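You operate a simulated robot arm through the tools that you are given. There is no shell and no other tool. Be economical: measure what you need, move in short steps, check, and stop when the job is done.

The job below is to be done with a simulated robot arm. You get a single attempt, and the scene is never put back.

Task
Drip 3 drops on the spigot and fit the teal bush over it.
Fine: spigot of the tall coil stand; white oil can, back in its place. Set down upright: white oil can.

The check looks at the end state, three seconds after you hand in, the way a careful person would. Anything else that was tipped, shoved, dropped, spilled or broken makes it a failure.

Robot
A 7-joint arm with a two-finger parallel gripper, fixed in place. Base frame: the origin is at the foot of the arm, x ahead of it, y to its left, z up. Readings come in mm, rad, newtons and seconds.
With the tool pointing down near the work surface it reaches from about 280 to 740 mm from the base axis. Its first joint turns from -2.007 to 2.007 rad. Payload 3.91 kg.
Tool frame: the origin (TCP) lies between the finger pads and is the grasp point; the fingertips stand 30 mm ahead of it; z points along the fingers, y is the line along which they close. Largest opening 110 mm; finger width 20, thickness 10; the body of the gripper, 48 by 112 mm, starts 55 mm behind the TCP.
Orientation is that of the tool frame in the base frame, as [roll, pitch, yaw] about the fixed x, y, z axes, in that order (R = Rz(yaw) Ry(pitch) Rx(roll)). With the fingers straight down and closing along the base's y, the tool's x points along the base's -x, its y along +y and its z along -z.

Tools
- The arm moves only by the tool arm_command. Its argument "increments" is a list of rows, each a list of 3 entries, a list of its own where there are three numbers: the closure in counts, from 0 (fully open) to 255 (shut), then the shift along the tool's x, y, z in units of 300 mm (1.0 is 300 mm), then the turn, a rotation vector about the tool's x, y, z in units of 120 degrees (1.0 is 120 degrees). In form: [[gripper, [tx, ty, tz], [wx, wy, wz]], ...]. A call has 1 to 20 rows; each row is the pose to reach, as a shift and turn from the pose commanded when the call began, along the tool's axes at that moment. A call with a number of a shift or a turn outside -1 to 1 is refused whole. Rows are played at 5 a second. More than 50 mm and 0.15 rad between two rows, or a gripper value outside its range, and nothing of the call is played. Where a pose cannot be reached the arm comes as near as it can. A force on the tool above 40 N (or 10 N above the force at the start of the call, whichever is more), or a blocked arm, ends the call early, and 0.2 s more pass. The fingers move at their own pace (about 108 mm/s each) and stop on an object; they squeeze with about 36 N. The grip force told is the motor's: it shows also when the fingers shut on nothing. Time passes only in rows, and 0.2 s behind the last, so rows that repeat a pose let the fingers close. It gives the time, the measured TCP pose, the force on the tool (base axes), the opening and the grip force at its end, in the units of the frame above (readings bear some noise), with the torque about the TCP (base axes, N m) and any sound that the robot's microphone picked up, and new pictures: "views" is both (left out), scene, wrist or none.
- Cameras (640 x 400 px; columns grow to the right, rows downward): "scene" is fixed at [227.1, 657.3, 1739.1]; the picture's right is [-0.92, -0.40, 0.00], its down [-0.23, 0.54, -0.81] and it looks along [0.32, -0.74, -0.58] (base axes); focal length 319 px, centre (320, 200). "wrist" rides on the gripper at [72, 17, -103] in the tool frame; the picture's right is [-0.23, 0.97, 0.00], its down [-0.76, -0.18, -0.62] and it looks along [-0.61, -0.14, 0.78] (tool axes); focal length 222 px, centre (320, 200). There is no depth. A picture from a camera that has moved, and an enlarged one, comes with that camera's place and axes in the base frame and with its lens. The place of the scene camera against the robot may be out by one fixed shift of up to 12 mm in any direction.
- raise_lower(by): slides the trunk up (or, below 0, down) by that many mm; the arm rides with it, the base frame stays. It gives what a move gives, with no picture.
- inspect(camera, box): a new picture of the part [left, top, right, bottom] of that camera's present view, enlarged. It takes no simulated time.
- close_job(): hands the job in; it is judged then, once.

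Go step by step. Nothing tells you positions but the pictures and the camera data: compare them with the known pose of the tool, close in by small moves and look again before you grip or let go. The budget is 120 turns and 200 pictures, counting those below and the enlarged ones. Unless the task says otherwise, let go and move clear before handing in, and close with one line.

The tools are called after ">>>" as a command line: name --argument value ..., lists and objects as JSON in quotes. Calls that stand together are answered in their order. arm_command: Moves the arm, as the interface text tells. Its arguments: {"type":"object","properties":{"increments":{"type":"array"},"views":{"type":"string","enum":["both","scene","wrist","none"]}},"required":["increments"]} The other tools are called the same way: raise_lower (by) slides the trunk up or down; inspect (camera, box) takes an enlarged picture of a part of a camera's view; close_job () hands the job in.

At the start:

```text
t: 0.0
tcp_pos: [446.5, -151.5, 1366.0]
tcp_rot: [3.141, 0.0, 3.142]
ft_force: [0.1, 0.2, 0.1]
moment: [-0.02, -0.02, -0.01]
opening: 110.2
gripper_force: 0.0
trunk travel left (down, up): [-875.0, 115.0]
```

scene: 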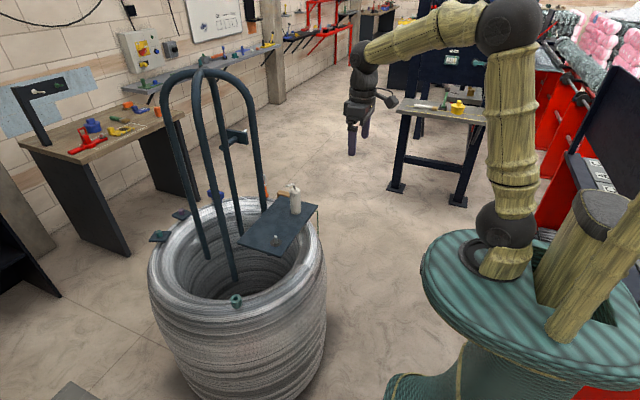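
wrist: 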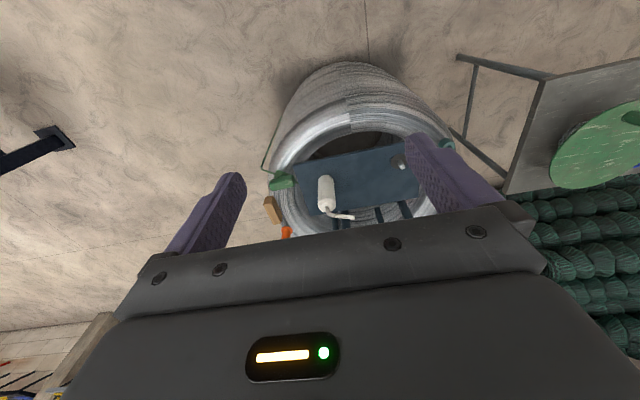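

I see a coil stand with a plate carrying a white oil can and a small spigot, and a teal bush on the coil rim. I'll look closer first.

>>> inspect --camera "scene" --box '[220, 170, 340, 260]'

>>> inspect --camera "scene" --box '[140, 180, 340, 320]'

>>> inspect --camera "wrist" --box '[240, 100, 480, 250]'

```text
4.44 times, centred on (280, 215) of scene
camera zoom: at [227.1, 657.3, 1739.1], right [-0.92, -0.4, 0.0], down [-0.23, 0.54, -0.81], along [0.32, -0.74, -0.58], focal length 1416 px, centre (498, 133)
```

zoom: 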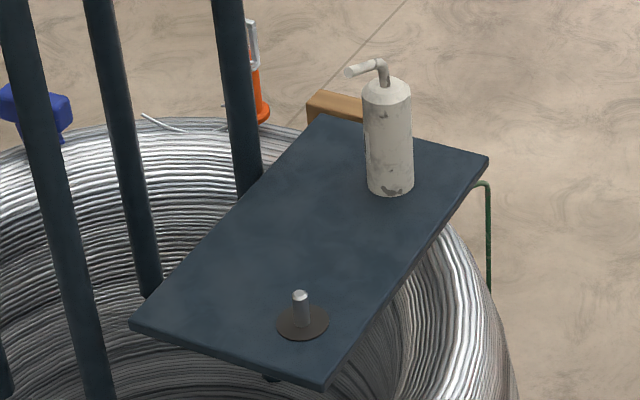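

```text
2.86 times, centred on (240, 250) of scene
camera zoom: at [227.1, 657.3, 1739.1], right [-0.92, -0.4, 0.0], down [-0.23, 0.54, -0.81], along [0.32, -0.74, -0.58], focal length 910 px, centre (549, 57)
```

zoom: 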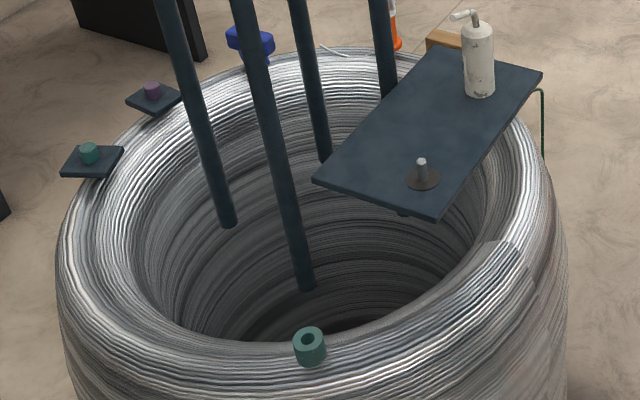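

```text
2.67 times, centred on (360, 175) of wrist
camera zoom: at [374.9, -134.1, 1469.2], right [0.23, 0.97, 0.0], down [0.76, -0.18, 0.62], along [0.61, -0.14, -0.78], focal length 592 px, centre (213, 267)
```

zoom: 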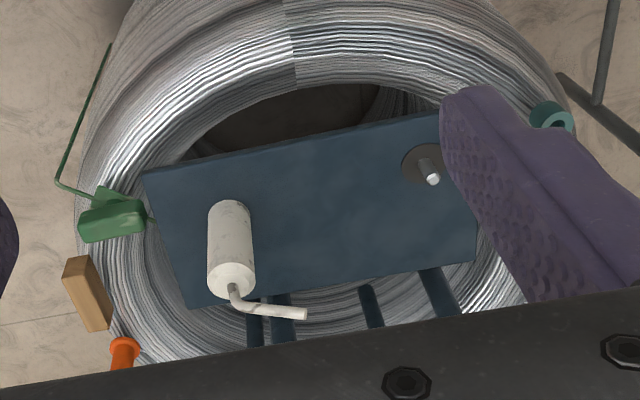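

The plate holds the can at about (690,-187) and the spigot at about (685,-8), with its top near z 980. The teal bush on the rim is at about (740,172,855), and the small trays look too far away to reach. I'll lower the trunk for a closer look and inspect the trays.

>>> raise_lower --by -200

>>> inspect --camera "scene" --box '[140, 195, 220, 245]'

>>> inspect --camera "scene" --box '[216, 280, 264, 310]'

>>> inspect --camera "wrist" --box '[0, 0, 640, 400]'

```text
t: 2.2
tcp_pos: [446.8, -151.5, 1165.8]
tcp_rot: [3.141, 0.0, -3.141]
ft_force: [0.2, 0.3, 0.2]
moment: [-0.05, 0.0, -0.02]
opening: 110.1
gripper_force: 0.1
trunk travel left (down, up): [-675.0, 315.0]
```

```text
8.00 times, centred on (180, 220) of scene
camera zoom: at [227.1, 657.3, 1739.1], right [-0.92, -0.4, 0.0], down [-0.23, 0.54, -0.81], along [0.32, -0.74, -0.58], focal length 2548 px, centre (1440, 40)
```

zoom: 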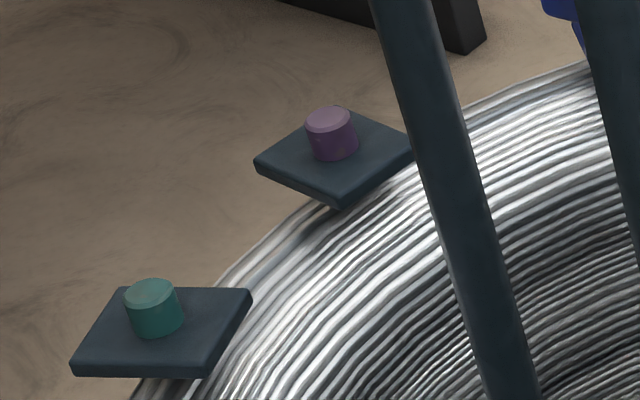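

```text
13.33 times, centred on (240, 295) of scene
camera zoom: at [227.1, 657.3, 1739.1], right [-0.92, -0.4, 0.0], down [-0.23, 0.54, -0.81], along [0.32, -0.74, -0.58], focal length 4247 px, centre (1387, -1067)
```

zoom: 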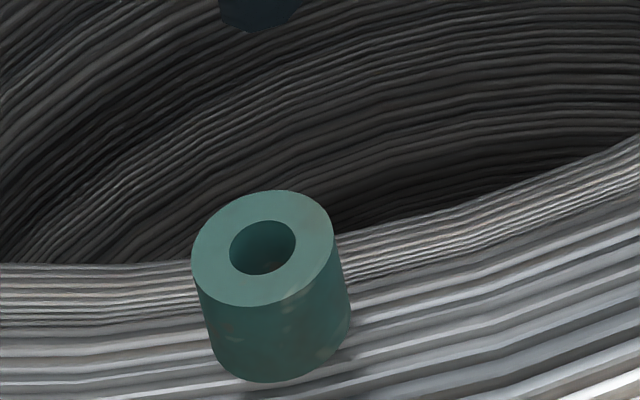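

```text
1.00 times, centred on (320, 200) of wrist (not enlarged: the box is as wide or as high as the picture)
camera zoom: at [374.8, -134.1, 1269.3], right [0.23, 0.97, 0.0], down [0.76, -0.18, 0.62], along [0.61, -0.14, -0.78], focal length 222 px, centre (320, 200)
```

zoom: 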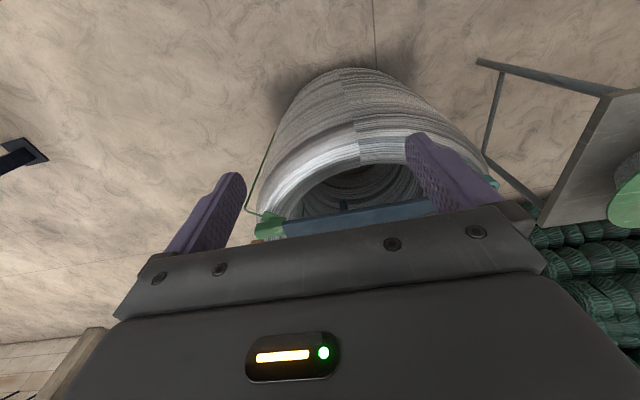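

The bush on the rim is upright with a through hole, and the tray items are solid plugs. I'll pitch the tool forward so the wrist camera can see the plate.

>>> arm_command --increments '[[0, [0, 0, 0], [0, -0.0625, 0]], [0, [0, 0, 0], [0, -0.125, 0]], [0, [0, 0, 0], [0, -0.1875, 0]], [0, [0, 0, 0], [0, -0.25, 0]], [0, [0, 0, 0], [0, -0.25, 0]]]' --views "wrist"

```text
t: 3.4
tcp_pos: [447.1, -151.6, 1166.0]
tcp_rot: [-3.141, 0.525, 3.139]
ft_force: [-0.1, 0.5, -0.3]
moment: [0.03, -0.02, 0.01]
opening: 110.0
gripper_force: 0.0
trunk travel left (down, up): [-675.0, 315.0]
camera wrist: at [332.9, -134.5, 1219.1], right [0.2, 0.97, 0.11], down [0.35, -0.18, 0.92], along [0.92, -0.14, -0.37], focal length 222 px, centre (320, 200)
```

wrist: 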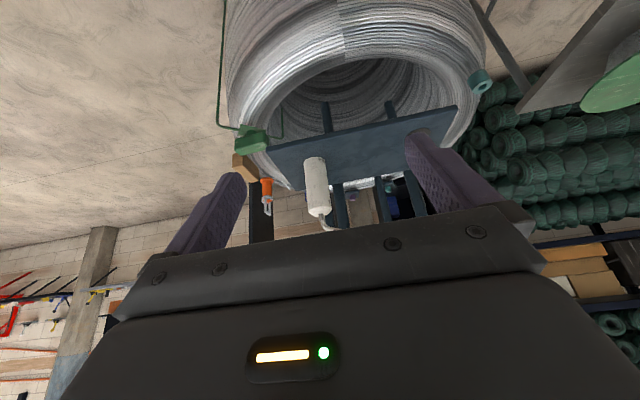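

The can shows well here and the spigot is behind a finger. I'll zoom on the can, then shift left for the spigot and bush.

>>> inspect --camera "wrist" --box '[220, 80, 500, 255]'

>>> arm_command --increments '[[0, [0, 0.15, 0], [0, 0, 0]], [0, [0, 0.3, 0], [0, 0, 0]], [0, [0, 0.45, 0], [0, 0, 0]], [0, [0, 0.6, 0], [0, 0, 0]], [0, [0, 0.6, 0], [0, 0, 0]]]' --views "none"

>>> inspect --camera "wrist" --box '[160, 60, 480, 260]'

```text
2.29 times, centred on (360, 168) of wrist
camera zoom: at [332.9, -134.5, 1219.1], right [0.2, 0.97, 0.11], down [0.35, -0.18, 0.92], along [0.92, -0.14, -0.37], focal length 508 px, centre (229, 274)
```

zoom: 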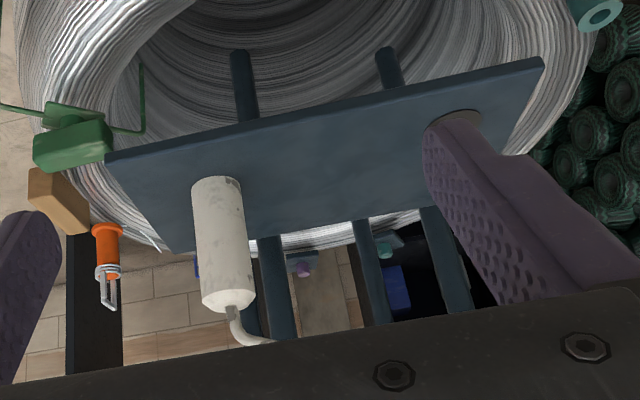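

```text
t: 4.6
tcp_pos: [445.3, 28.6, 1165.4]
tcp_rot: [3.141, 0.522, 3.141]
ft_force: [0.0, 0.4, 1.0]
moment: [0.02, 0.01, -0.02]
opening: 110.0
gripper_force: 0.0
trunk travel left (down, up): [-675.0, 315.0]
```

```text
2.00 times, centred on (320, 160) of wrist
camera zoom: at [331.9, 45.4, 1219.2], right [0.2, 0.97, 0.11], down [0.35, -0.18, 0.92], along [0.92, -0.14, -0.37], focal length 444 px, centre (320, 280)
```

zoom: 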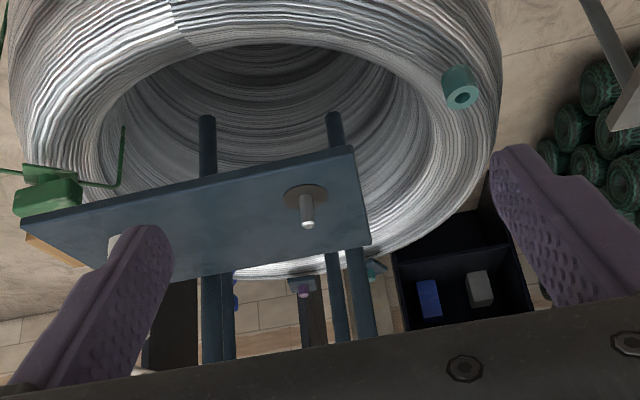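

Triangulation puts the spigot at about (675,-10) on a disc at z about 993, the can at about (695,-191), and the bush top at about (716,157,890). I'll zoom in on the spout and the spigot to get their geometry.

>>> inspect --camera "scene" --box '[275, 175, 307, 215]'

>>> inspect --camera "scene" --box '[262, 222, 294, 250]'

```text
10.00 times, centred on (291, 195) of scene
camera zoom: at [227.1, 657.3, 1739.1], right [-0.92, -0.4, 0.0], down [-0.23, 0.54, -0.81], along [0.32, -0.74, -0.58], focal length 3186 px, centre (610, 250)
```

zoom: 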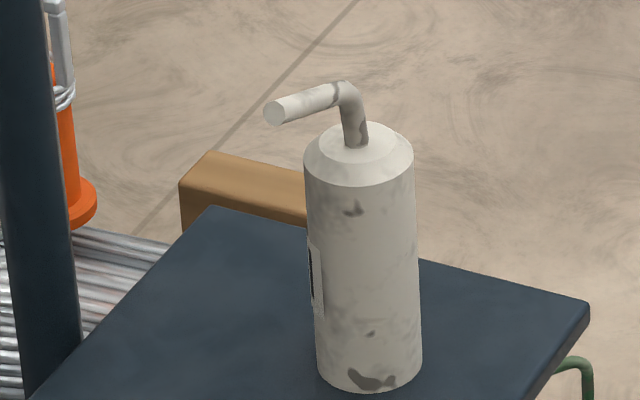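

```text
14.29 times, centred on (278, 236) of scene
camera zoom: at [227.1, 657.3, 1739.1], right [-0.92, -0.4, 0.0], down [-0.23, 0.54, -0.81], along [0.32, -0.74, -0.58], focal length 4551 px, centre (920, -314)
```

zoom: 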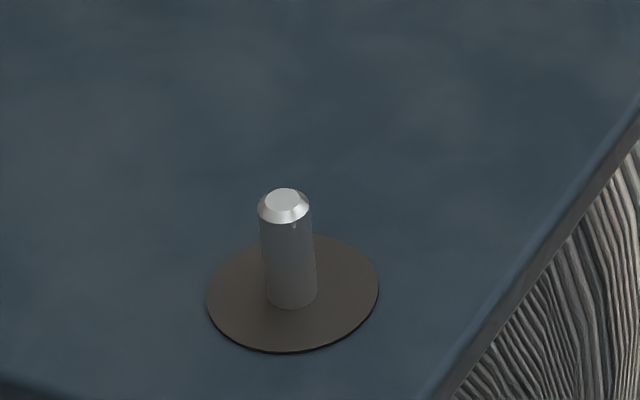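

The spout points roughly toward +y, about 75° heading, and rises slightly to a tip about 47 mm from the can axis. I'll go to a near-horizontal pre-grasp in front of the can.

>>> arm_command --increments '[[0, [-0.027, -0.105, 0.073], [0, -0.0476, 0]], [0, [-0.053, -0.21, 0.146], [0, -0.0952, 0]], [0, [-0.08, -0.314, 0.219], [0, -0.143, 0]], [0, [-0.107, -0.419, 0.292], [0, -0.19, 0]], [0, [-0.134, -0.524, 0.365], [0, -0.238, 0]], [0, [-0.16, -0.628, 0.438], [0, -0.286, 0]], [0, [-0.187, -0.733, 0.511], [0, -0.333, 0]], [0, [-0.187, -0.733, 0.511], [0, -0.333, 0]]]'

```text
t: 6.4
tcp_pos: [569.9, -191.1, 1063.3]
tcp_rot: [-3.139, 1.221, -3.138]
ft_force: [-0.1, 0.0, -0.1]
moment: [0.0, 0.0, -0.02]
opening: 110.2
gripper_force: 0.0
out of reach, approached as far as the arm can: row 3
trunk travel left (down, up): [-675.0, 315.0]
camera wrist: at [449.3, -173.7, 1029.2], right [0.08, 0.97, 0.21], down [-0.33, -0.18, 0.93], along [0.94, -0.14, 0.3], focal length 222 px, centre (320, 200)
```

scene: 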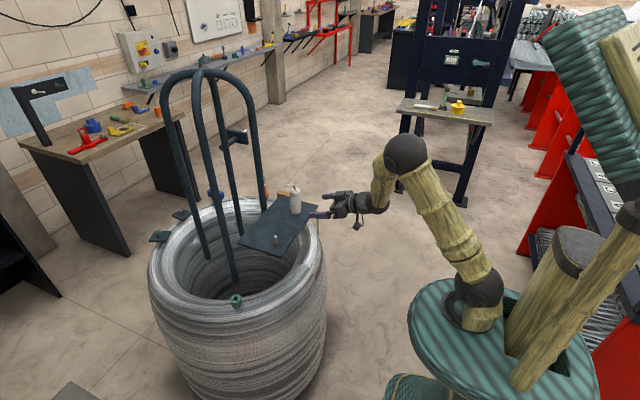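
wrist: 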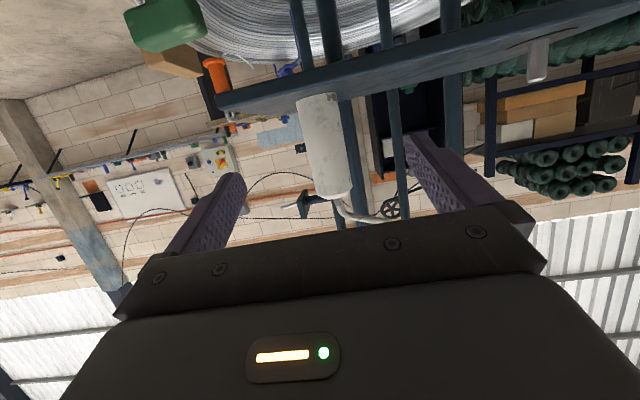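

The can is centred between the fingers. I'll advance so the pads straddle the can body without closing yet.

>>> arm_command --increments '[[0, [-0.025, 0, 0.099], [0, 0, 0]], [0, [-0.05, 0, 0.198], [0, 0, 0]], [0, [-0.076, 0, 0.297], [0, 0, 0]], [0, [-0.101, 0, 0.396], [0, 0, 0]], [0, [-0.101, 0, 0.396], [0, 0, 0]]]'

>>> inspect --camera "scene" --box '[260, 165, 356, 225]'

```text
t: 7.6
tcp_pos: [693.0, -191.7, 1048.1]
tcp_rot: [3.14, 1.223, 3.141]
ft_force: [0.3, -0.2, 0.1]
moment: [-0.04, 0.01, 0.04]
opening: 110.1
gripper_force: 0.1
trunk travel left (down, up): [-675.0, 315.0]
camera wrist: at [572.9, -175.9, 1015.2], right [0.08, 0.97, 0.21], down [-0.32, -0.18, 0.93], along [0.94, -0.14, 0.3], focal length 222 px, centre (320, 200)
```

scene: 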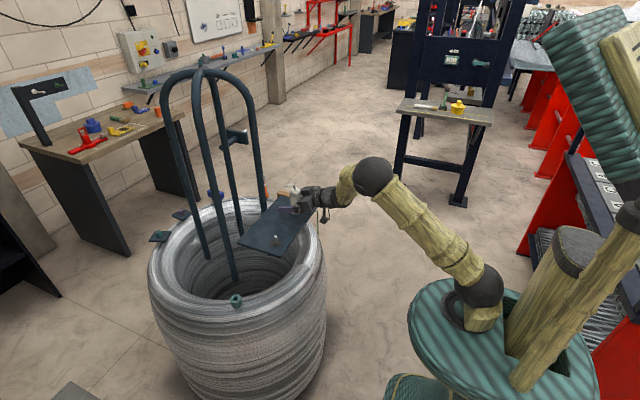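
wrist: 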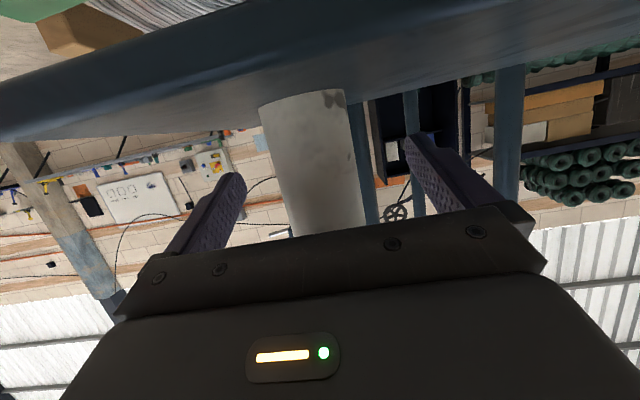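

```text
6.67 times, centred on (308, 195) of scene
camera zoom: at [227.1, 657.3, 1739.1], right [-0.92, -0.4, 0.0], down [-0.23, 0.54, -0.81], along [0.32, -0.74, -0.58], focal length 2124 px, centre (400, 233)
```

zoom: 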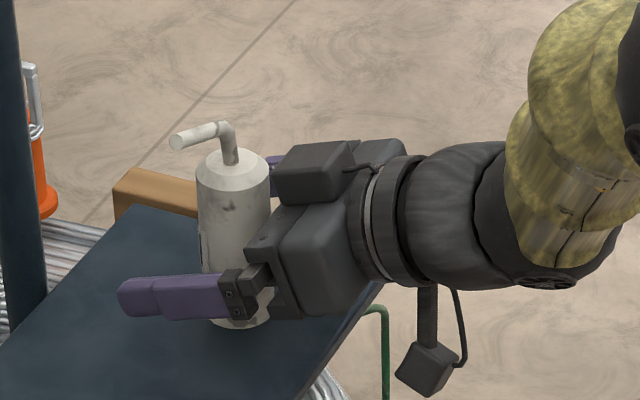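

The can axis is at about (686,-193), and the TCP is about 6 mm too deep. I'll back off slightly and close.

>>> arm_command --increments '[[0, [0, -0.005, -0.02], [0, 0, 0]], [120, [0, -0.005, -0.02], [0, 0, 0]], [255, [0, -0.005, -0.02], [0, 0, 0]], [255, [0, -0.005, -0.02], [0, 0, 0]], [255, [0, -0.005, -0.02], [0, 0, 0]]]'

>>> inspect --camera "scene" --box '[260, 165, 356, 225]'

```text
t: 8.8
tcp_pos: [687.6, -193.1, 1049.2]
tcp_rot: [3.141, 1.22, 3.141]
ft_force: [-0.3, 1.8, -0.5]
moment: [0.2, 0.01, 0.09]
opening: 38.3
gripper_force: 35.8
trunk travel left (down, up): [-675.0, 315.0]
camera wrist: at [567.0, -176.6, 1017.9], right [0.08, 0.97, 0.21], down [-0.32, -0.18, 0.93], along [0.94, -0.14, 0.3], focal length 222 px, centre (320, 200)
```

scene: 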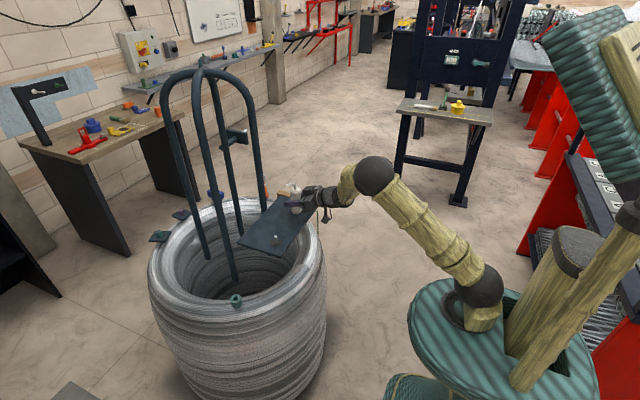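
wrist: 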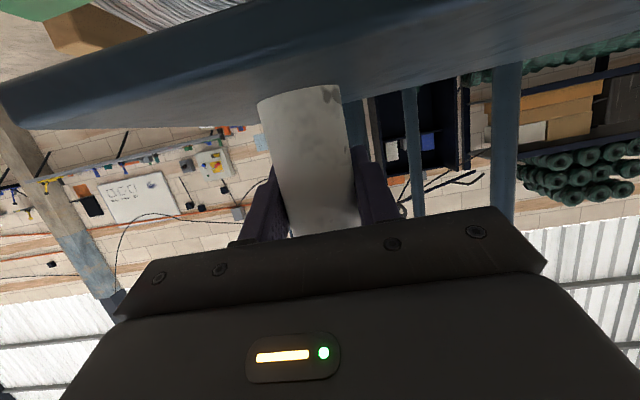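

```text
6.67 times, centred on (308, 195) of scene
camera zoom: at [227.1, 657.3, 1739.1], right [-0.92, -0.4, 0.0], down [-0.23, 0.54, -0.81], along [0.32, -0.74, -0.58], focal length 2124 px, centre (400, 233)
```

zoom: 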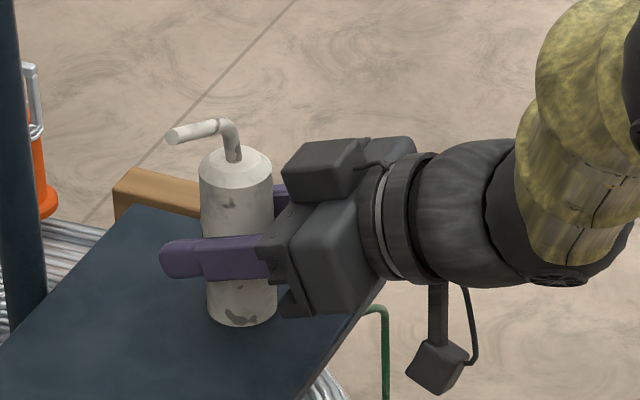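

I have the can, gripped at (687.6,-193.1,1049.2). The views agree that the spout points +y and rises about 24°, with its tip about (2,55,96) from the TCP. I'll lift it straight up, then carry it so the tip is above the spigot while still upright.

>>> arm_command --increments '[[255, [-0.064, 0, -0.023], [0, 0, 0]], [255, [-0.127, 0, -0.047], [0, 0, 0]], [255, [-0.191, 0, -0.07], [0, 0, 0]], [255, [-0.185, 0.142, -0.086], [0, 0, 0]], [255, [-0.18, 0.283, -0.101], [0, 0, 0]], [255, [-0.174, 0.425, -0.117], [0, 0, 0]], [255, [-0.174, 0.425, -0.117], [0, 0, 0]]]' --views "wrist"

>>> inspect --camera "scene" --box '[240, 180, 336, 240]'

```text
t: 10.4
tcp_pos: [673.1, -66.0, 1110.1]
tcp_rot: [3.141, 1.219, 3.139]
ft_force: [-0.2, -0.6, -2.5]
moment: [0.0, -0.01, 0.02]
opening: 38.0
gripper_force: 35.9
trunk travel left (down, up): [-675.0, 315.0]
camera wrist: at [552.0, -49.3, 1078.0], right [0.08, 0.97, 0.21], down [-0.32, -0.18, 0.93], along [0.94, -0.14, 0.3], focal length 222 px, centre (320, 200)
```

wrist: 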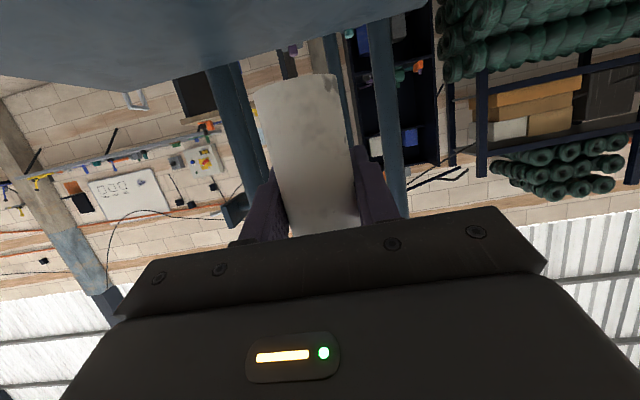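

```text
6.67 times, centred on (288, 210) of scene
camera zoom: at [227.1, 657.3, 1739.1], right [-0.92, -0.4, 0.0], down [-0.23, 0.54, -0.81], along [0.32, -0.74, -0.58], focal length 2124 px, centre (533, 133)
```

zoom: 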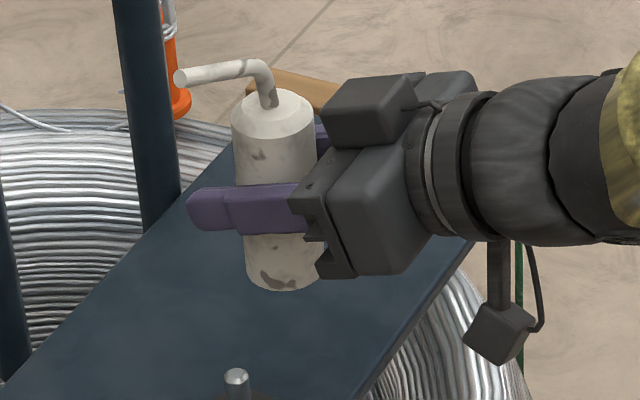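

The tip's place doesn't quite match my prediction, so I'll zoom in to refine it before tilting.

>>> inspect --camera "scene" --box '[256, 180, 304, 240]'

```text
6.67 times, centred on (280, 210) of scene
camera zoom: at [227.1, 657.3, 1739.1], right [-0.92, -0.4, 0.0], down [-0.23, 0.54, -0.81], along [0.32, -0.74, -0.58], focal length 2124 px, centre (587, 133)
```

zoom: 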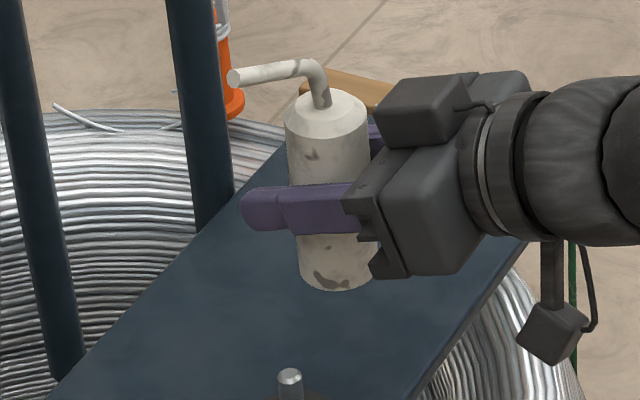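

The can seems to have turned and slipped a few mm during the lift. I'll hold still for a second and compare to see whether it is still slipping.

>>> arm_command --increments '[[255, [0, 0, 0], [0, 0, 0]], [255, [0, 0, 0], [0, 0, 0]], [255, [0, 0, 0], [0, 0, 0]], [255, [0, 0, 0], [0, 0, 0]], [255, [0, 0, 0], [0, 0, 0]]]' --views "none"

>>> inspect --camera "scene" --box '[256, 180, 304, 240]'

```text
t: 11.6
tcp_pos: [672.6, -66.0, 1110.4]
tcp_rot: [3.141, 1.221, 3.141]
ft_force: [0.4, 0.1, -2.3]
moment: [0.03, -0.01, 0.0]
opening: 38.2
gripper_force: 36.1
trunk travel left (down, up): [-675.0, 315.0]
```

```text
6.67 times, centred on (280, 210) of scene
camera zoom: at [227.1, 657.3, 1739.1], right [-0.92, -0.4, 0.0], down [-0.23, 0.54, -0.81], along [0.32, -0.74, -0.58], focal length 2124 px, centre (587, 133)
```

zoom: 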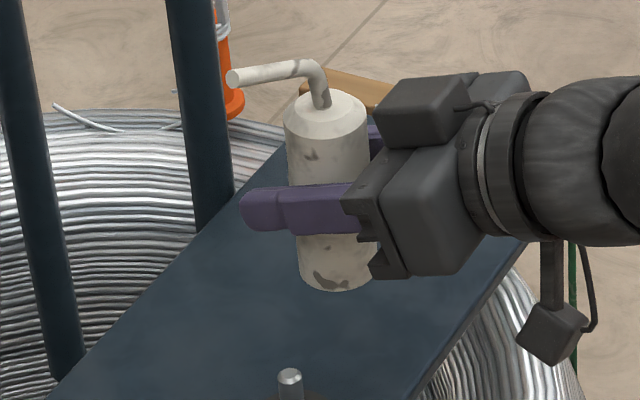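

The hold is stable. The tip offset from the TCP is about (14,55,90) and the spigot is at about (675,-12). I'll tilt to 30° about base x with the tip kept over the spigot.

>>> arm_command --increments '[[255, [0.0133, -0.0033, -0.0363], [0, 0, 0]], [255, [0.029, -0.041, -0.0307], [0.0214, 0, -0.0588]], [255, [0.0447, -0.0747, -0.025], [0.0428, 0, -0.1175]], [255, [0.0697, -0.1043, -0.0157], [0.0641, 0, -0.1763]], [255, [0.0917, -0.1287, -0.0078], [0.0855, 0, -0.235]], [255, [0.0917, -0.1287, -0.0078], [0.0855, 0, -0.235]]]' --views "none"

>>> inspect --camera "scene" --box '[256, 180, 304, 240]'

```text
t: 13.0
tcp_pos: [661.6, -102.2, 1086.3]
tcp_rot: [-2.104, 0.95, -2.199]
ft_force: [-0.4, -1.1, -2.1]
moment: [0.05, 0.02, 0.01]
opening: 37.8
gripper_force: 35.9
trunk travel left (down, up): [-675.0, 315.0]
```

```text
6.67 times, centred on (280, 210) of scene
camera zoom: at [227.1, 657.3, 1739.1], right [-0.92, -0.4, 0.0], down [-0.23, 0.54, -0.81], along [0.32, -0.74, -0.58], focal length 2124 px, centre (587, 133)
```

zoom: 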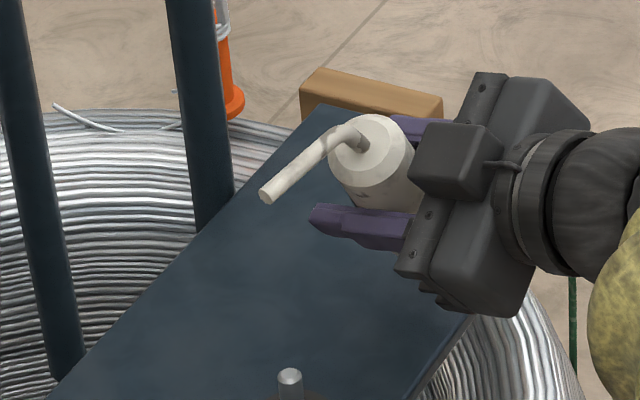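

The tip lies exactly where I predicted, and there are no drops yet. Next is 45°.

>>> arm_command --increments '[[255, [0.0335, -0.0017, 0.0122], [0.0214, 0, -0.0588]], [255, [0.0617, -0.0002, 0.0224], [0.0428, 0, -0.1175]], [255, [0.0617, -0.0002, 0.0224], [0.0428, 0, -0.1175]]]' --views "none"

>>> inspect --camera "scene" --box '[256, 180, 304, 240]'

```text
t: 13.8
tcp_pos: [660.1, -112.6, 1070.0]
tcp_rot: [-1.901, 0.726, -2.045]
ft_force: [0.3, 0.3, -1.3]
moment: [0.01, -0.02, 0.01]
opening: 37.6
gripper_force: 36.0
trunk travel left (down, up): [-675.0, 315.0]
```

```text
6.67 times, centred on (280, 210) of scene
camera zoom: at [227.1, 657.3, 1739.1], right [-0.92, -0.4, 0.0], down [-0.23, 0.54, -0.81], along [0.32, -0.74, -0.58], focal length 2124 px, centre (587, 133)
```

zoom: 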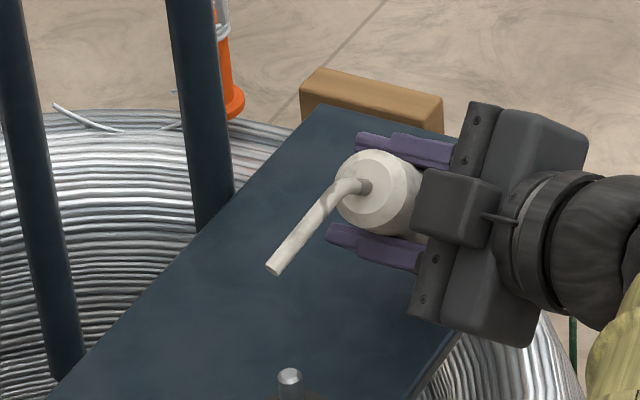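

The tip is still on target. Next is 60°.

>>> arm_command --increments '[[255, [0.0142, 0.0038, 0.0052], [0.0214, 0, -0.0588]], [255, [0.0286, 0.0167, 0.0104], [0.0428, 0, -0.1175]]]' --views "none"

>>> inspect --camera "scene" --box '[256, 180, 304, 240]'

```text
t: 14.4
tcp_pos: [660.9, -120.1, 1083.4]
tcp_rot: [-1.733, 0.566, -1.986]
ft_force: [0.3, 1.6, -4.2]
moment: [-0.06, -0.19, -0.07]
opening: 37.9
gripper_force: 36.1
out of reach, approached as far as the arm can: row 2
trunk travel left (down, up): [-675.0, 315.0]
```

```text
6.67 times, centred on (280, 210) of scene
camera zoom: at [227.1, 657.3, 1739.1], right [-0.92, -0.4, 0.0], down [-0.23, 0.54, -0.81], along [0.32, -0.74, -0.58], focal length 2124 px, centre (587, 133)
```

zoom: 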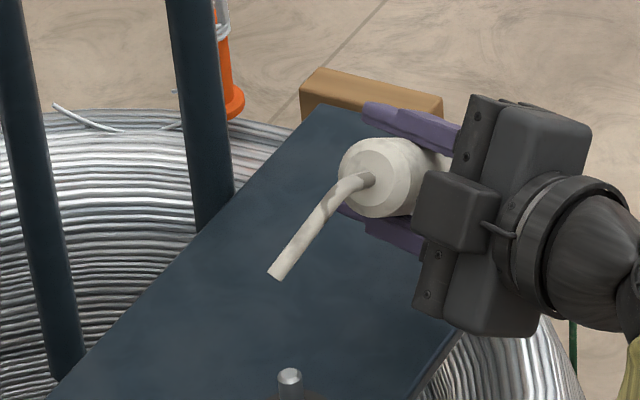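

The arm stopped near 55° tilt with the tip still above the spigot. I'll dwell briefly to hear whether it drips here.

>>> arm_command --increments '[[255, [0, 0, 0], [0, 0, 0]], [255, [0, 0, 0], [0, 0, 0]], [255, [0, 0, 0], [0, 0, 0]]]'

```text
t: 15.2
tcp_pos: [660.2, -121.0, 1072.8]
tcp_rot: [-1.746, 0.54, -1.994]
ft_force: [-0.4, -0.4, -2.8]
moment: [0.01, 0.0, 0.02]
opening: 37.4
gripper_force: 36.4
trunk travel left (down, up): [-675.0, 315.0]
camera wrist: at [539.4, -135.9, 1036.3], right [0.13, 0.7, -0.71], down [-0.32, 0.7, 0.63], along [0.94, 0.15, 0.32], focal length 222 px, centre (320, 200)
```

scene: 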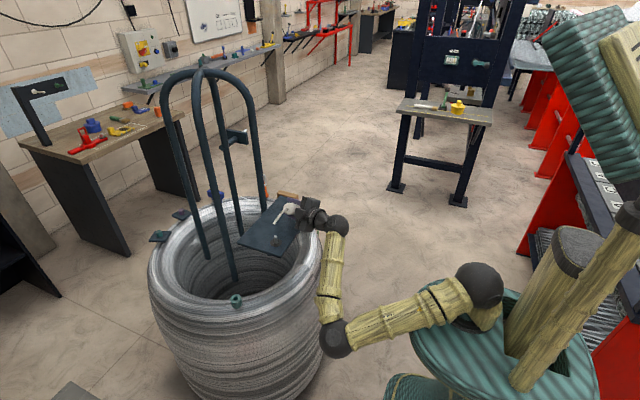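
wrist: 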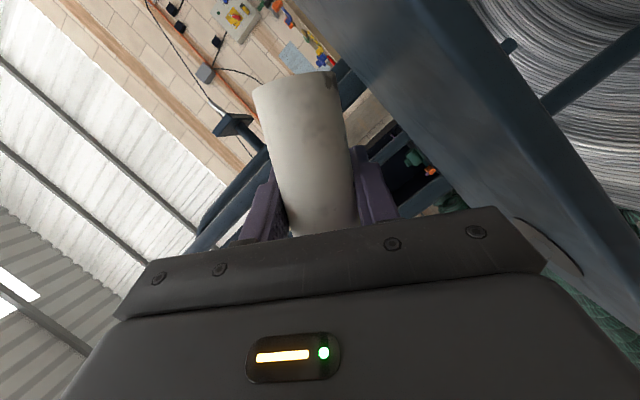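

No drip at about 57°. I'll continue a bit further, watching the elbow, which swung out on the left side.

>>> arm_command --increments '[[255, [-0.002, 0.0213, -0.0007], [0.0214, 0, -0.0588]], [255, [-0.002, 0.0213, -0.0007], [0.0214, 0, -0.0588]]]' --views "scene"

>>> inspect --camera "scene" --box '[256, 180, 304, 240]'

```text
t: 15.9
tcp_pos: [651.0, -119.6, 1157.7]
tcp_rot: [-1.566, 0.609, -1.911]
ft_force: [0.4, 1.3, -2.5]
moment: [0.04, -0.02, 0.0]
opening: 37.7
gripper_force: 36.1
out of reach, approached as far as the arm can: row 1, 2
trunk travel left (down, up): [-675.0, 315.0]
stopped in row 2: the arm was blocked; the commanded pose is now the measured one
```

scene: 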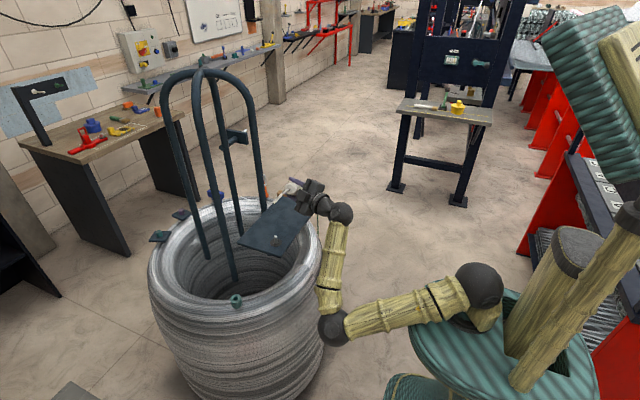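

```text
6.67 times, centred on (280, 210) of scene
camera zoom: at [227.1, 657.3, 1739.1], right [-0.92, -0.4, 0.0], down [-0.23, 0.54, -0.81], along [0.32, -0.74, -0.58], focal length 2124 px, centre (587, 133)
```

zoom: 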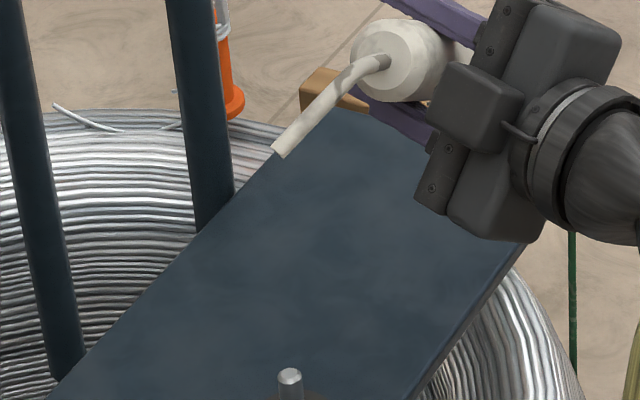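

The arm can't roll further this way: it rose and was blocked, with no drip heard. I'll turn the can upright above its place, set it down, and plan another grip.

>>> arm_command --increments '[[255, [0.0261, -0.004, 0.0246], [-0.0285, 0.0094, 0.0527]], [255, [0.0522, -0.0081, 0.0492], [-0.0571, 0.0189, 0.1054]], [255, [0.0783, -0.0121, 0.0739], [-0.0856, 0.0283, 0.158]], [255, [0.1044, -0.0162, 0.0985], [-0.1142, 0.0377, 0.2107]], [255, [0.1304, -0.0202, 0.1231], [-0.1427, 0.0471, 0.2634]], [255, [0.1565, -0.0242, 0.1477], [-0.1712, 0.0566, 0.3161]], [255, [0.1826, -0.0283, 0.1724], [-0.1998, 0.066, 0.3687]], [255, [0.2087, -0.0323, 0.197], [-0.2283, 0.0754, 0.4214]], [255, [0.2087, -0.0323, 0.197], [-0.2283, 0.0754, 0.4214]]]' --views "scene"

>>> inspect --camera "scene" --box '[260, 165, 356, 225]'

```text
t: 17.9
tcp_pos: [686.4, -193.9, 1129.3]
tcp_rot: [3.14, 1.219, 3.138]
ft_force: [0.3, -0.1, -1.4]
moment: [0.0, -0.03, 0.02]
opening: 37.4
gripper_force: 35.9
trunk travel left (down, up): [-675.0, 315.0]
```

scene: 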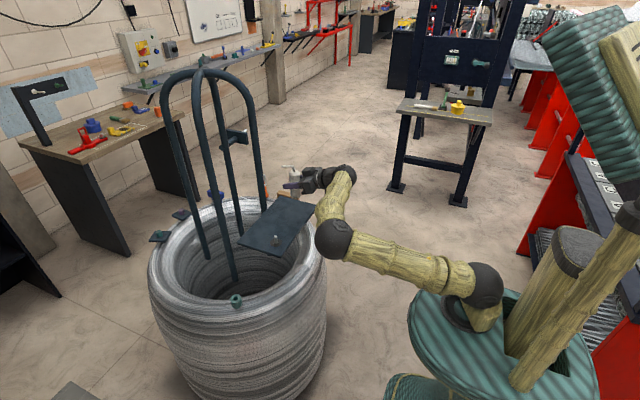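

```text
6.67 times, centred on (308, 195) of scene
camera zoom: at [227.1, 657.3, 1739.1], right [-0.92, -0.4, 0.0], down [-0.23, 0.54, -0.81], along [0.32, -0.74, -0.58], focal length 2124 px, centre (400, 233)
```

zoom: 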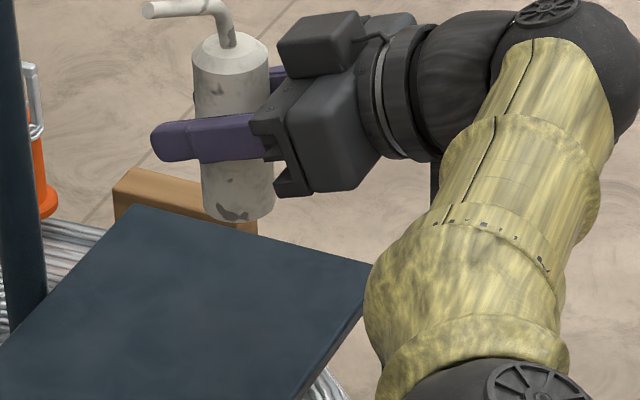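

The can is upright over its place with the elbow to the left. I'll lower it most of the way down.

>>> arm_command --increments '[[255, [0.1, 0.001, 0.038], [0, 0, 0]], [255, [0.2, 0.002, 0.076], [0, 0, 0]], [255, [0.2, 0.002, 0.076], [0, 0, 0]]]' --views "none"

>>> inspect --camera "scene" --box '[260, 165, 356, 225]'

>>> inspect --camera "wrist" --box '[160, 20, 480, 220]'

```text
t: 18.7
tcp_pos: [687.3, -191.8, 1064.4]
tcp_rot: [-3.14, 1.22, -3.14]
ft_force: [-0.7, -0.8, -1.7]
moment: [-0.04, -0.02, -0.04]
opening: 37.3
gripper_force: 36.1
trunk travel left (down, up): [-675.0, 315.0]
```

```text
6.67 times, centred on (308, 195) of scene
camera zoom: at [227.1, 657.3, 1739.1], right [-0.92, -0.4, 0.0], down [-0.23, 0.54, -0.81], along [0.32, -0.74, -0.58], focal length 2124 px, centre (400, 233)
```

zoom: 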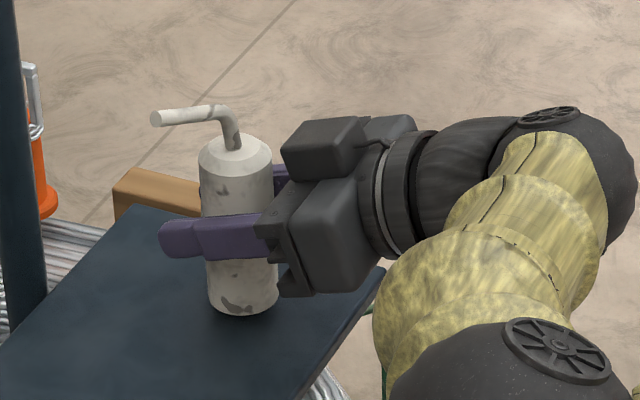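

```text
2.00 times, centred on (320, 120) of wrist
camera zoom: at [566.3, -175.8, 1032.5], right [0.08, 0.97, 0.21], down [-0.32, -0.18, 0.93], along [0.94, -0.14, 0.3], focal length 444 px, centre (320, 360)
```

zoom: 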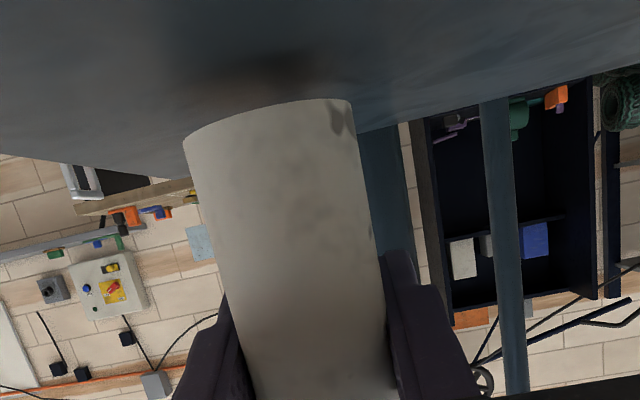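

The can is about 7 mm above the plate. I'll lower it gently until it touches.

>>> arm_command --increments '[[255, [0.0094, -0.002, 0.0034], [0, 0, 0]], [255, [0.0188, -0.004, 0.0068], [0, 0, 0]], [255, [0.0188, -0.004, 0.0068], [0, 0, 0]]]' --views "none"

>>> arm_command --increments '[[255, [0.0047, 0, 0.0017], [0, 0, 0]], [255, [0.0047, 0, 0.0017], [0, 0, 0]]]' --views "none"

>>> inspect --camera "scene" --box '[260, 165, 356, 225]'

```text
t: 19.5
tcp_pos: [686.5, -193.4, 1057.9]
tcp_rot: [-3.139, 1.22, -3.14]
ft_force: [0.6, -0.3, -1.9]
moment: [0.01, 0.0, 0.02]
opening: 37.2
gripper_force: 36.2
trunk travel left (down, up): [-675.0, 315.0]
```

```text
t: 20.1
tcp_pos: [687.1, -194.8, 1057.1]
tcp_rot: [-3.14, 1.219, -3.139]
ft_force: [-0.5, -0.5, -2.1]
moment: [0.0, -0.07, 0.0]
opening: 37.8
gripper_force: 36.1
trunk travel left (down, up): [-675.0, 315.0]
```

```text
6.67 times, centred on (308, 195) of scene
camera zoom: at [227.1, 657.3, 1739.1], right [-0.92, -0.4, 0.0], down [-0.23, 0.54, -0.81], along [0.32, -0.74, -0.58], focal length 2124 px, centre (400, 233)
```

zoom: 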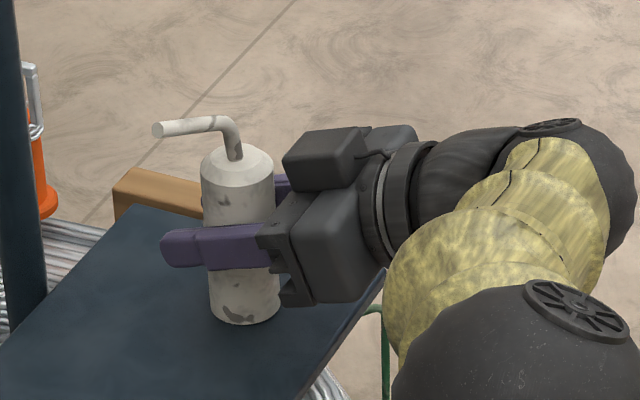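

It is near contact, so I'll go down in 1 mm steps.

>>> arm_command --increments '[[255, [0.0031, 0, 0.0011], [0, 0, 0]], [255, [0.0031, 0, 0.0011], [0, 0, 0]]]' --views "none"

>>> arm_command --increments '[[255, [0.0031, 0, 0.0011], [0, 0, 0]], [255, [0.0031, 0, 0.0011], [0, 0, 0]]]' --views "none"

>>> arm_command --increments '[[255, [0.0031, 0, 0.0011], [0, 0, 0]], [255, [0.0031, 0, 0.0011], [0, 0, 0]]]' --views "none"

>>> inspect --camera "scene" --box '[260, 165, 356, 225]'

```text
t: 20.7
tcp_pos: [687.0, -193.8, 1056.9]
tcp_rot: [-3.141, 1.22, -3.141]
ft_force: [0.2, 0.4, -1.6]
moment: [-0.02, -0.01, -0.04]
opening: 37.8
gripper_force: 35.8
trunk travel left (down, up): [-675.0, 315.0]
```

```text
t: 21.3
tcp_pos: [687.3, -195.4, 1056.5]
tcp_rot: [-3.137, 1.221, -3.138]
ft_force: [3.1, -0.7, 5.5]
moment: [0.05, -0.2, -0.03]
opening: 37.3
gripper_force: 36.4
trunk travel left (down, up): [-675.0, 315.0]
```

```text
t: 21.9
tcp_pos: [686.7, -193.7, 1056.0]
tcp_rot: [-3.137, 1.223, -3.14]
ft_force: [1.9, -1.9, 15.2]
moment: [0.11, -0.23, -0.05]
opening: 37.8
gripper_force: 35.7
trunk travel left (down, up): [-675.0, 315.0]
```

```text
6.67 times, centred on (308, 195) of scene
camera zoom: at [227.1, 657.3, 1739.1], right [-0.92, -0.4, 0.0], down [-0.23, 0.54, -0.81], along [0.32, -0.74, -0.58], focal length 2124 px, centre (400, 233)
```

zoom: 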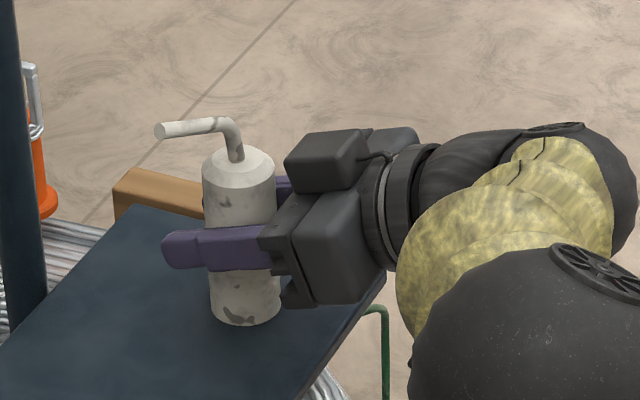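

The can is resting on the plate at its original spot. I'll ease off, open, and back straight out.

>>> arm_command --increments '[[255, [-0.0047, 0, -0.0017], [0, 0, 0]], [140, [-0.0047, 0, -0.0017], [0, 0, 0]], [100, [-0.0047, 0, -0.0017], [0, 0, 0]], [0, [-0.0047, 0, -0.0017], [0, 0, 0]], [0, [-0.0047, 0, -0.0017], [0, 0, 0]], [0, [-0.0047, 0, -0.0017], [0, 0, 0]]]' --views "none"

>>> arm_command --increments '[[0, [0.034, 0, -0.094], [0, 0, 0]], [0, [0.068, 0, -0.188], [0, 0, 0]], [0, [0.103, 0, -0.282], [0, 0, 0]], [0, [0.137, 0, -0.376], [0, 0, 0]], [0, [0.171, 0, -0.47], [0, 0, 0]], [0, [0.171, 0, -0.47], [0, 0, 0]]]' --views "scene"

>>> inspect --camera "scene" --box '[260, 165, 356, 225]'

```text
t: 23.3
tcp_pos: [687.9, -194.9, 1054.8]
tcp_rot: [-3.14, 1.22, -3.14]
ft_force: [0.2, 0.3, -0.7]
moment: [-0.02, 0.0, 0.01]
opening: 109.9
gripper_force: 0.0
trunk travel left (down, up): [-675.0, 315.0]
```

```text
t: 24.7
tcp_pos: [534.5, -193.3, 1054.4]
tcp_rot: [-3.139, 1.221, -3.138]
ft_force: [-0.1, 0.6, -0.2]
moment: [0.01, 0.01, -0.04]
opening: 110.1
gripper_force: 0.1
trunk travel left (down, up): [-675.0, 315.0]
```

scene: 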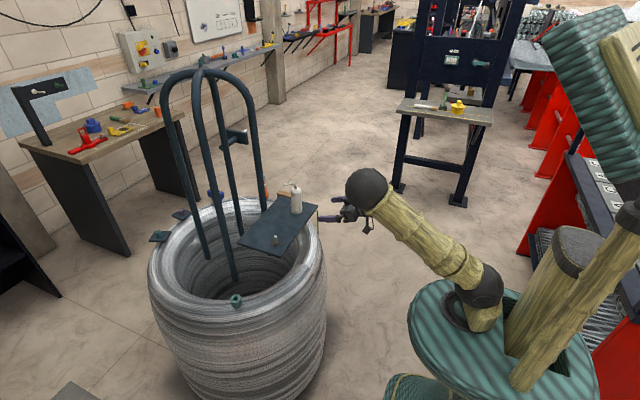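

```text
6.67 times, centred on (308, 195) of scene
camera zoom: at [227.1, 657.3, 1739.1], right [-0.92, -0.4, 0.0], down [-0.23, 0.54, -0.81], along [0.32, -0.74, -0.58], focal length 2124 px, centre (400, 233)
```

zoom: 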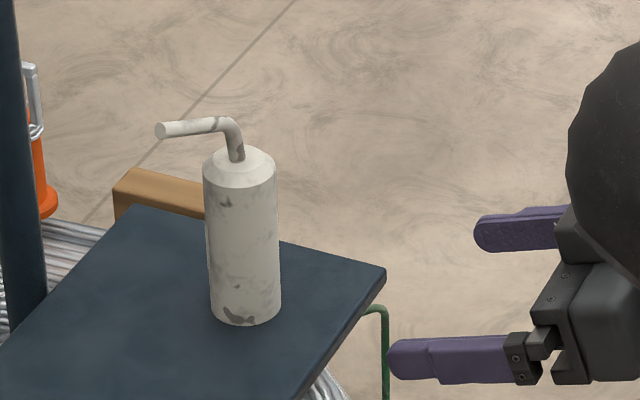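

The can is standing back in place. Now I'll test, with the gripper empty, whether the wrist reaches the flipped roll by turning +90° about the tool axis.

>>> arm_command --increments '[[0, [0, 0, 0], [0, 0, 0.068]], [0, [0, 0, 0], [0, 0, 0.136]], [0, [0, 0, 0], [0, 0, 0.205]], [0, [0, 0, 0], [0, 0, 0.273]], [0, [0, 0, 0], [0, 0, 0.341]], [0, [0, 0, 0], [0, 0, 0.409]], [0, [0, 0, 0], [0, 0, 0.477]], [0, [0, 0, 0], [0, 0, 0.545]], [0, [0, 0, 0], [0, 0, 0.614]], [0, [0, 0, 0], [0, 0, 0.682]], [0, [0, 0, 0], [0, 0, 0.75]], [0, [0, 0, 0], [0, 0, 0.75]]]' --views "none"

>>> arm_command --increments '[[0, [0, 0, 0], [0, 0, 0.068]], [0, [0, 0, 0], [0, 0, 0.136]], [0, [0, 0, 0], [0, 0, 0.205]], [0, [0, 0, 0], [0, 0, 0.273]], [0, [0, 0, 0], [0, 0, 0.341]], [0, [0, 0, 0], [0, 0, 0.409]], [0, [0, 0, 0], [0, 0, 0.477]], [0, [0, 0, 0], [0, 0, 0.545]], [0, [0, 0, 0], [0, 0, 0.614]], [0, [0, 0, 0], [0, 0, 0.682]], [0, [0, 0, 0], [0, 0, 0.75]], [0, [0, 0, 0], [0, 0, 0.75]]]' --views "scene"

```text
t: 27.3
tcp_pos: [537.1, -195.1, 1054.8]
tcp_rot: [1.92, -0.002, 1.569]
ft_force: [0.4, 0.0, -0.1]
moment: [-0.01, 0.02, -0.01]
opening: 110.4
gripper_force: 0.0
trunk travel left (down, up): [-675.0, 315.0]
```

```text
t: 29.9
tcp_pos: [536.1, -193.9, 1054.8]
tcp_rot: [-3.138, -1.219, -0.004]
ft_force: [-0.4, -0.6, -0.6]
moment: [0.04, 0.01, -0.01]
opening: 109.9
gripper_force: 0.1
trunk travel left (down, up): [-675.0, 315.0]
```

scene: 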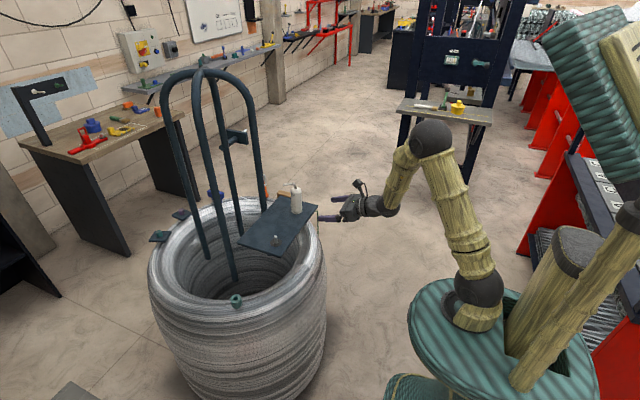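

The flipped roll (camera on top) is reachable, and the later tilt goes back into free range. I'll look through the wrist camera.

>>> inspect --camera "wrist" --box '[0, 0, 640, 400]'

```text
1.00 times, centred on (320, 200) of wrist (not enlarged: the box is as wide or as high as the picture)
camera zoom: at [464.9, -211.4, 1159.2], right [-0.08, -0.97, -0.21], down [-0.85, 0.18, -0.5], along [0.53, 0.14, -0.84], focal length 222 px, centre (320, 200)
```

zoom: 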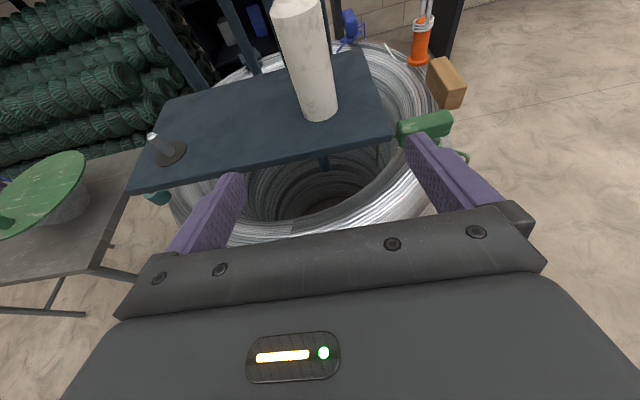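

>>> inspect --camera "wrist" --box '[120, 100, 240, 190]'

>>> inspect --camera "wrist" --box '[260, 0, 380, 140]'

```text
4.44 times, centred on (180, 145) of wrist
camera zoom: at [464.9, -211.4, 1159.2], right [-0.08, -0.97, -0.21], down [-0.85, 0.18, -0.5], along [0.53, 0.14, -0.84], focal length 987 px, centre (942, 444)
```

zoom: 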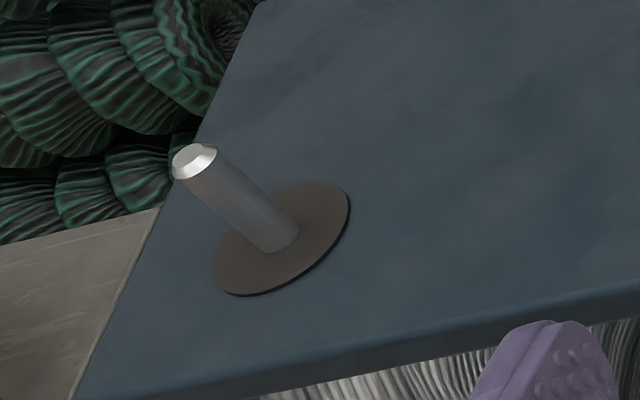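

```text
2.86 times, centred on (320, 70) of wrist
camera zoom: at [464.9, -211.4, 1159.2], right [-0.08, -0.97, -0.21], down [-0.85, 0.18, -0.5], along [0.53, 0.14, -0.84], focal length 635 px, centre (320, 571)
```

zoom: 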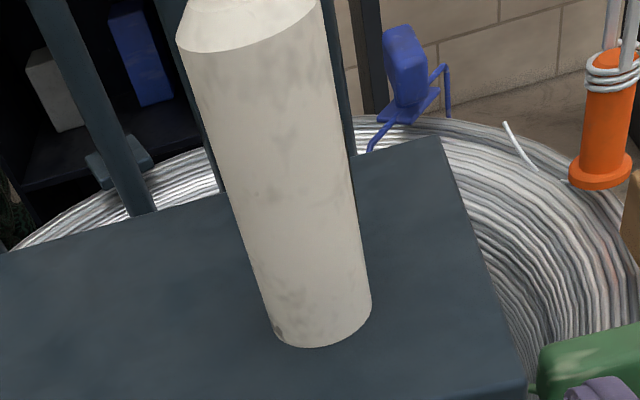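

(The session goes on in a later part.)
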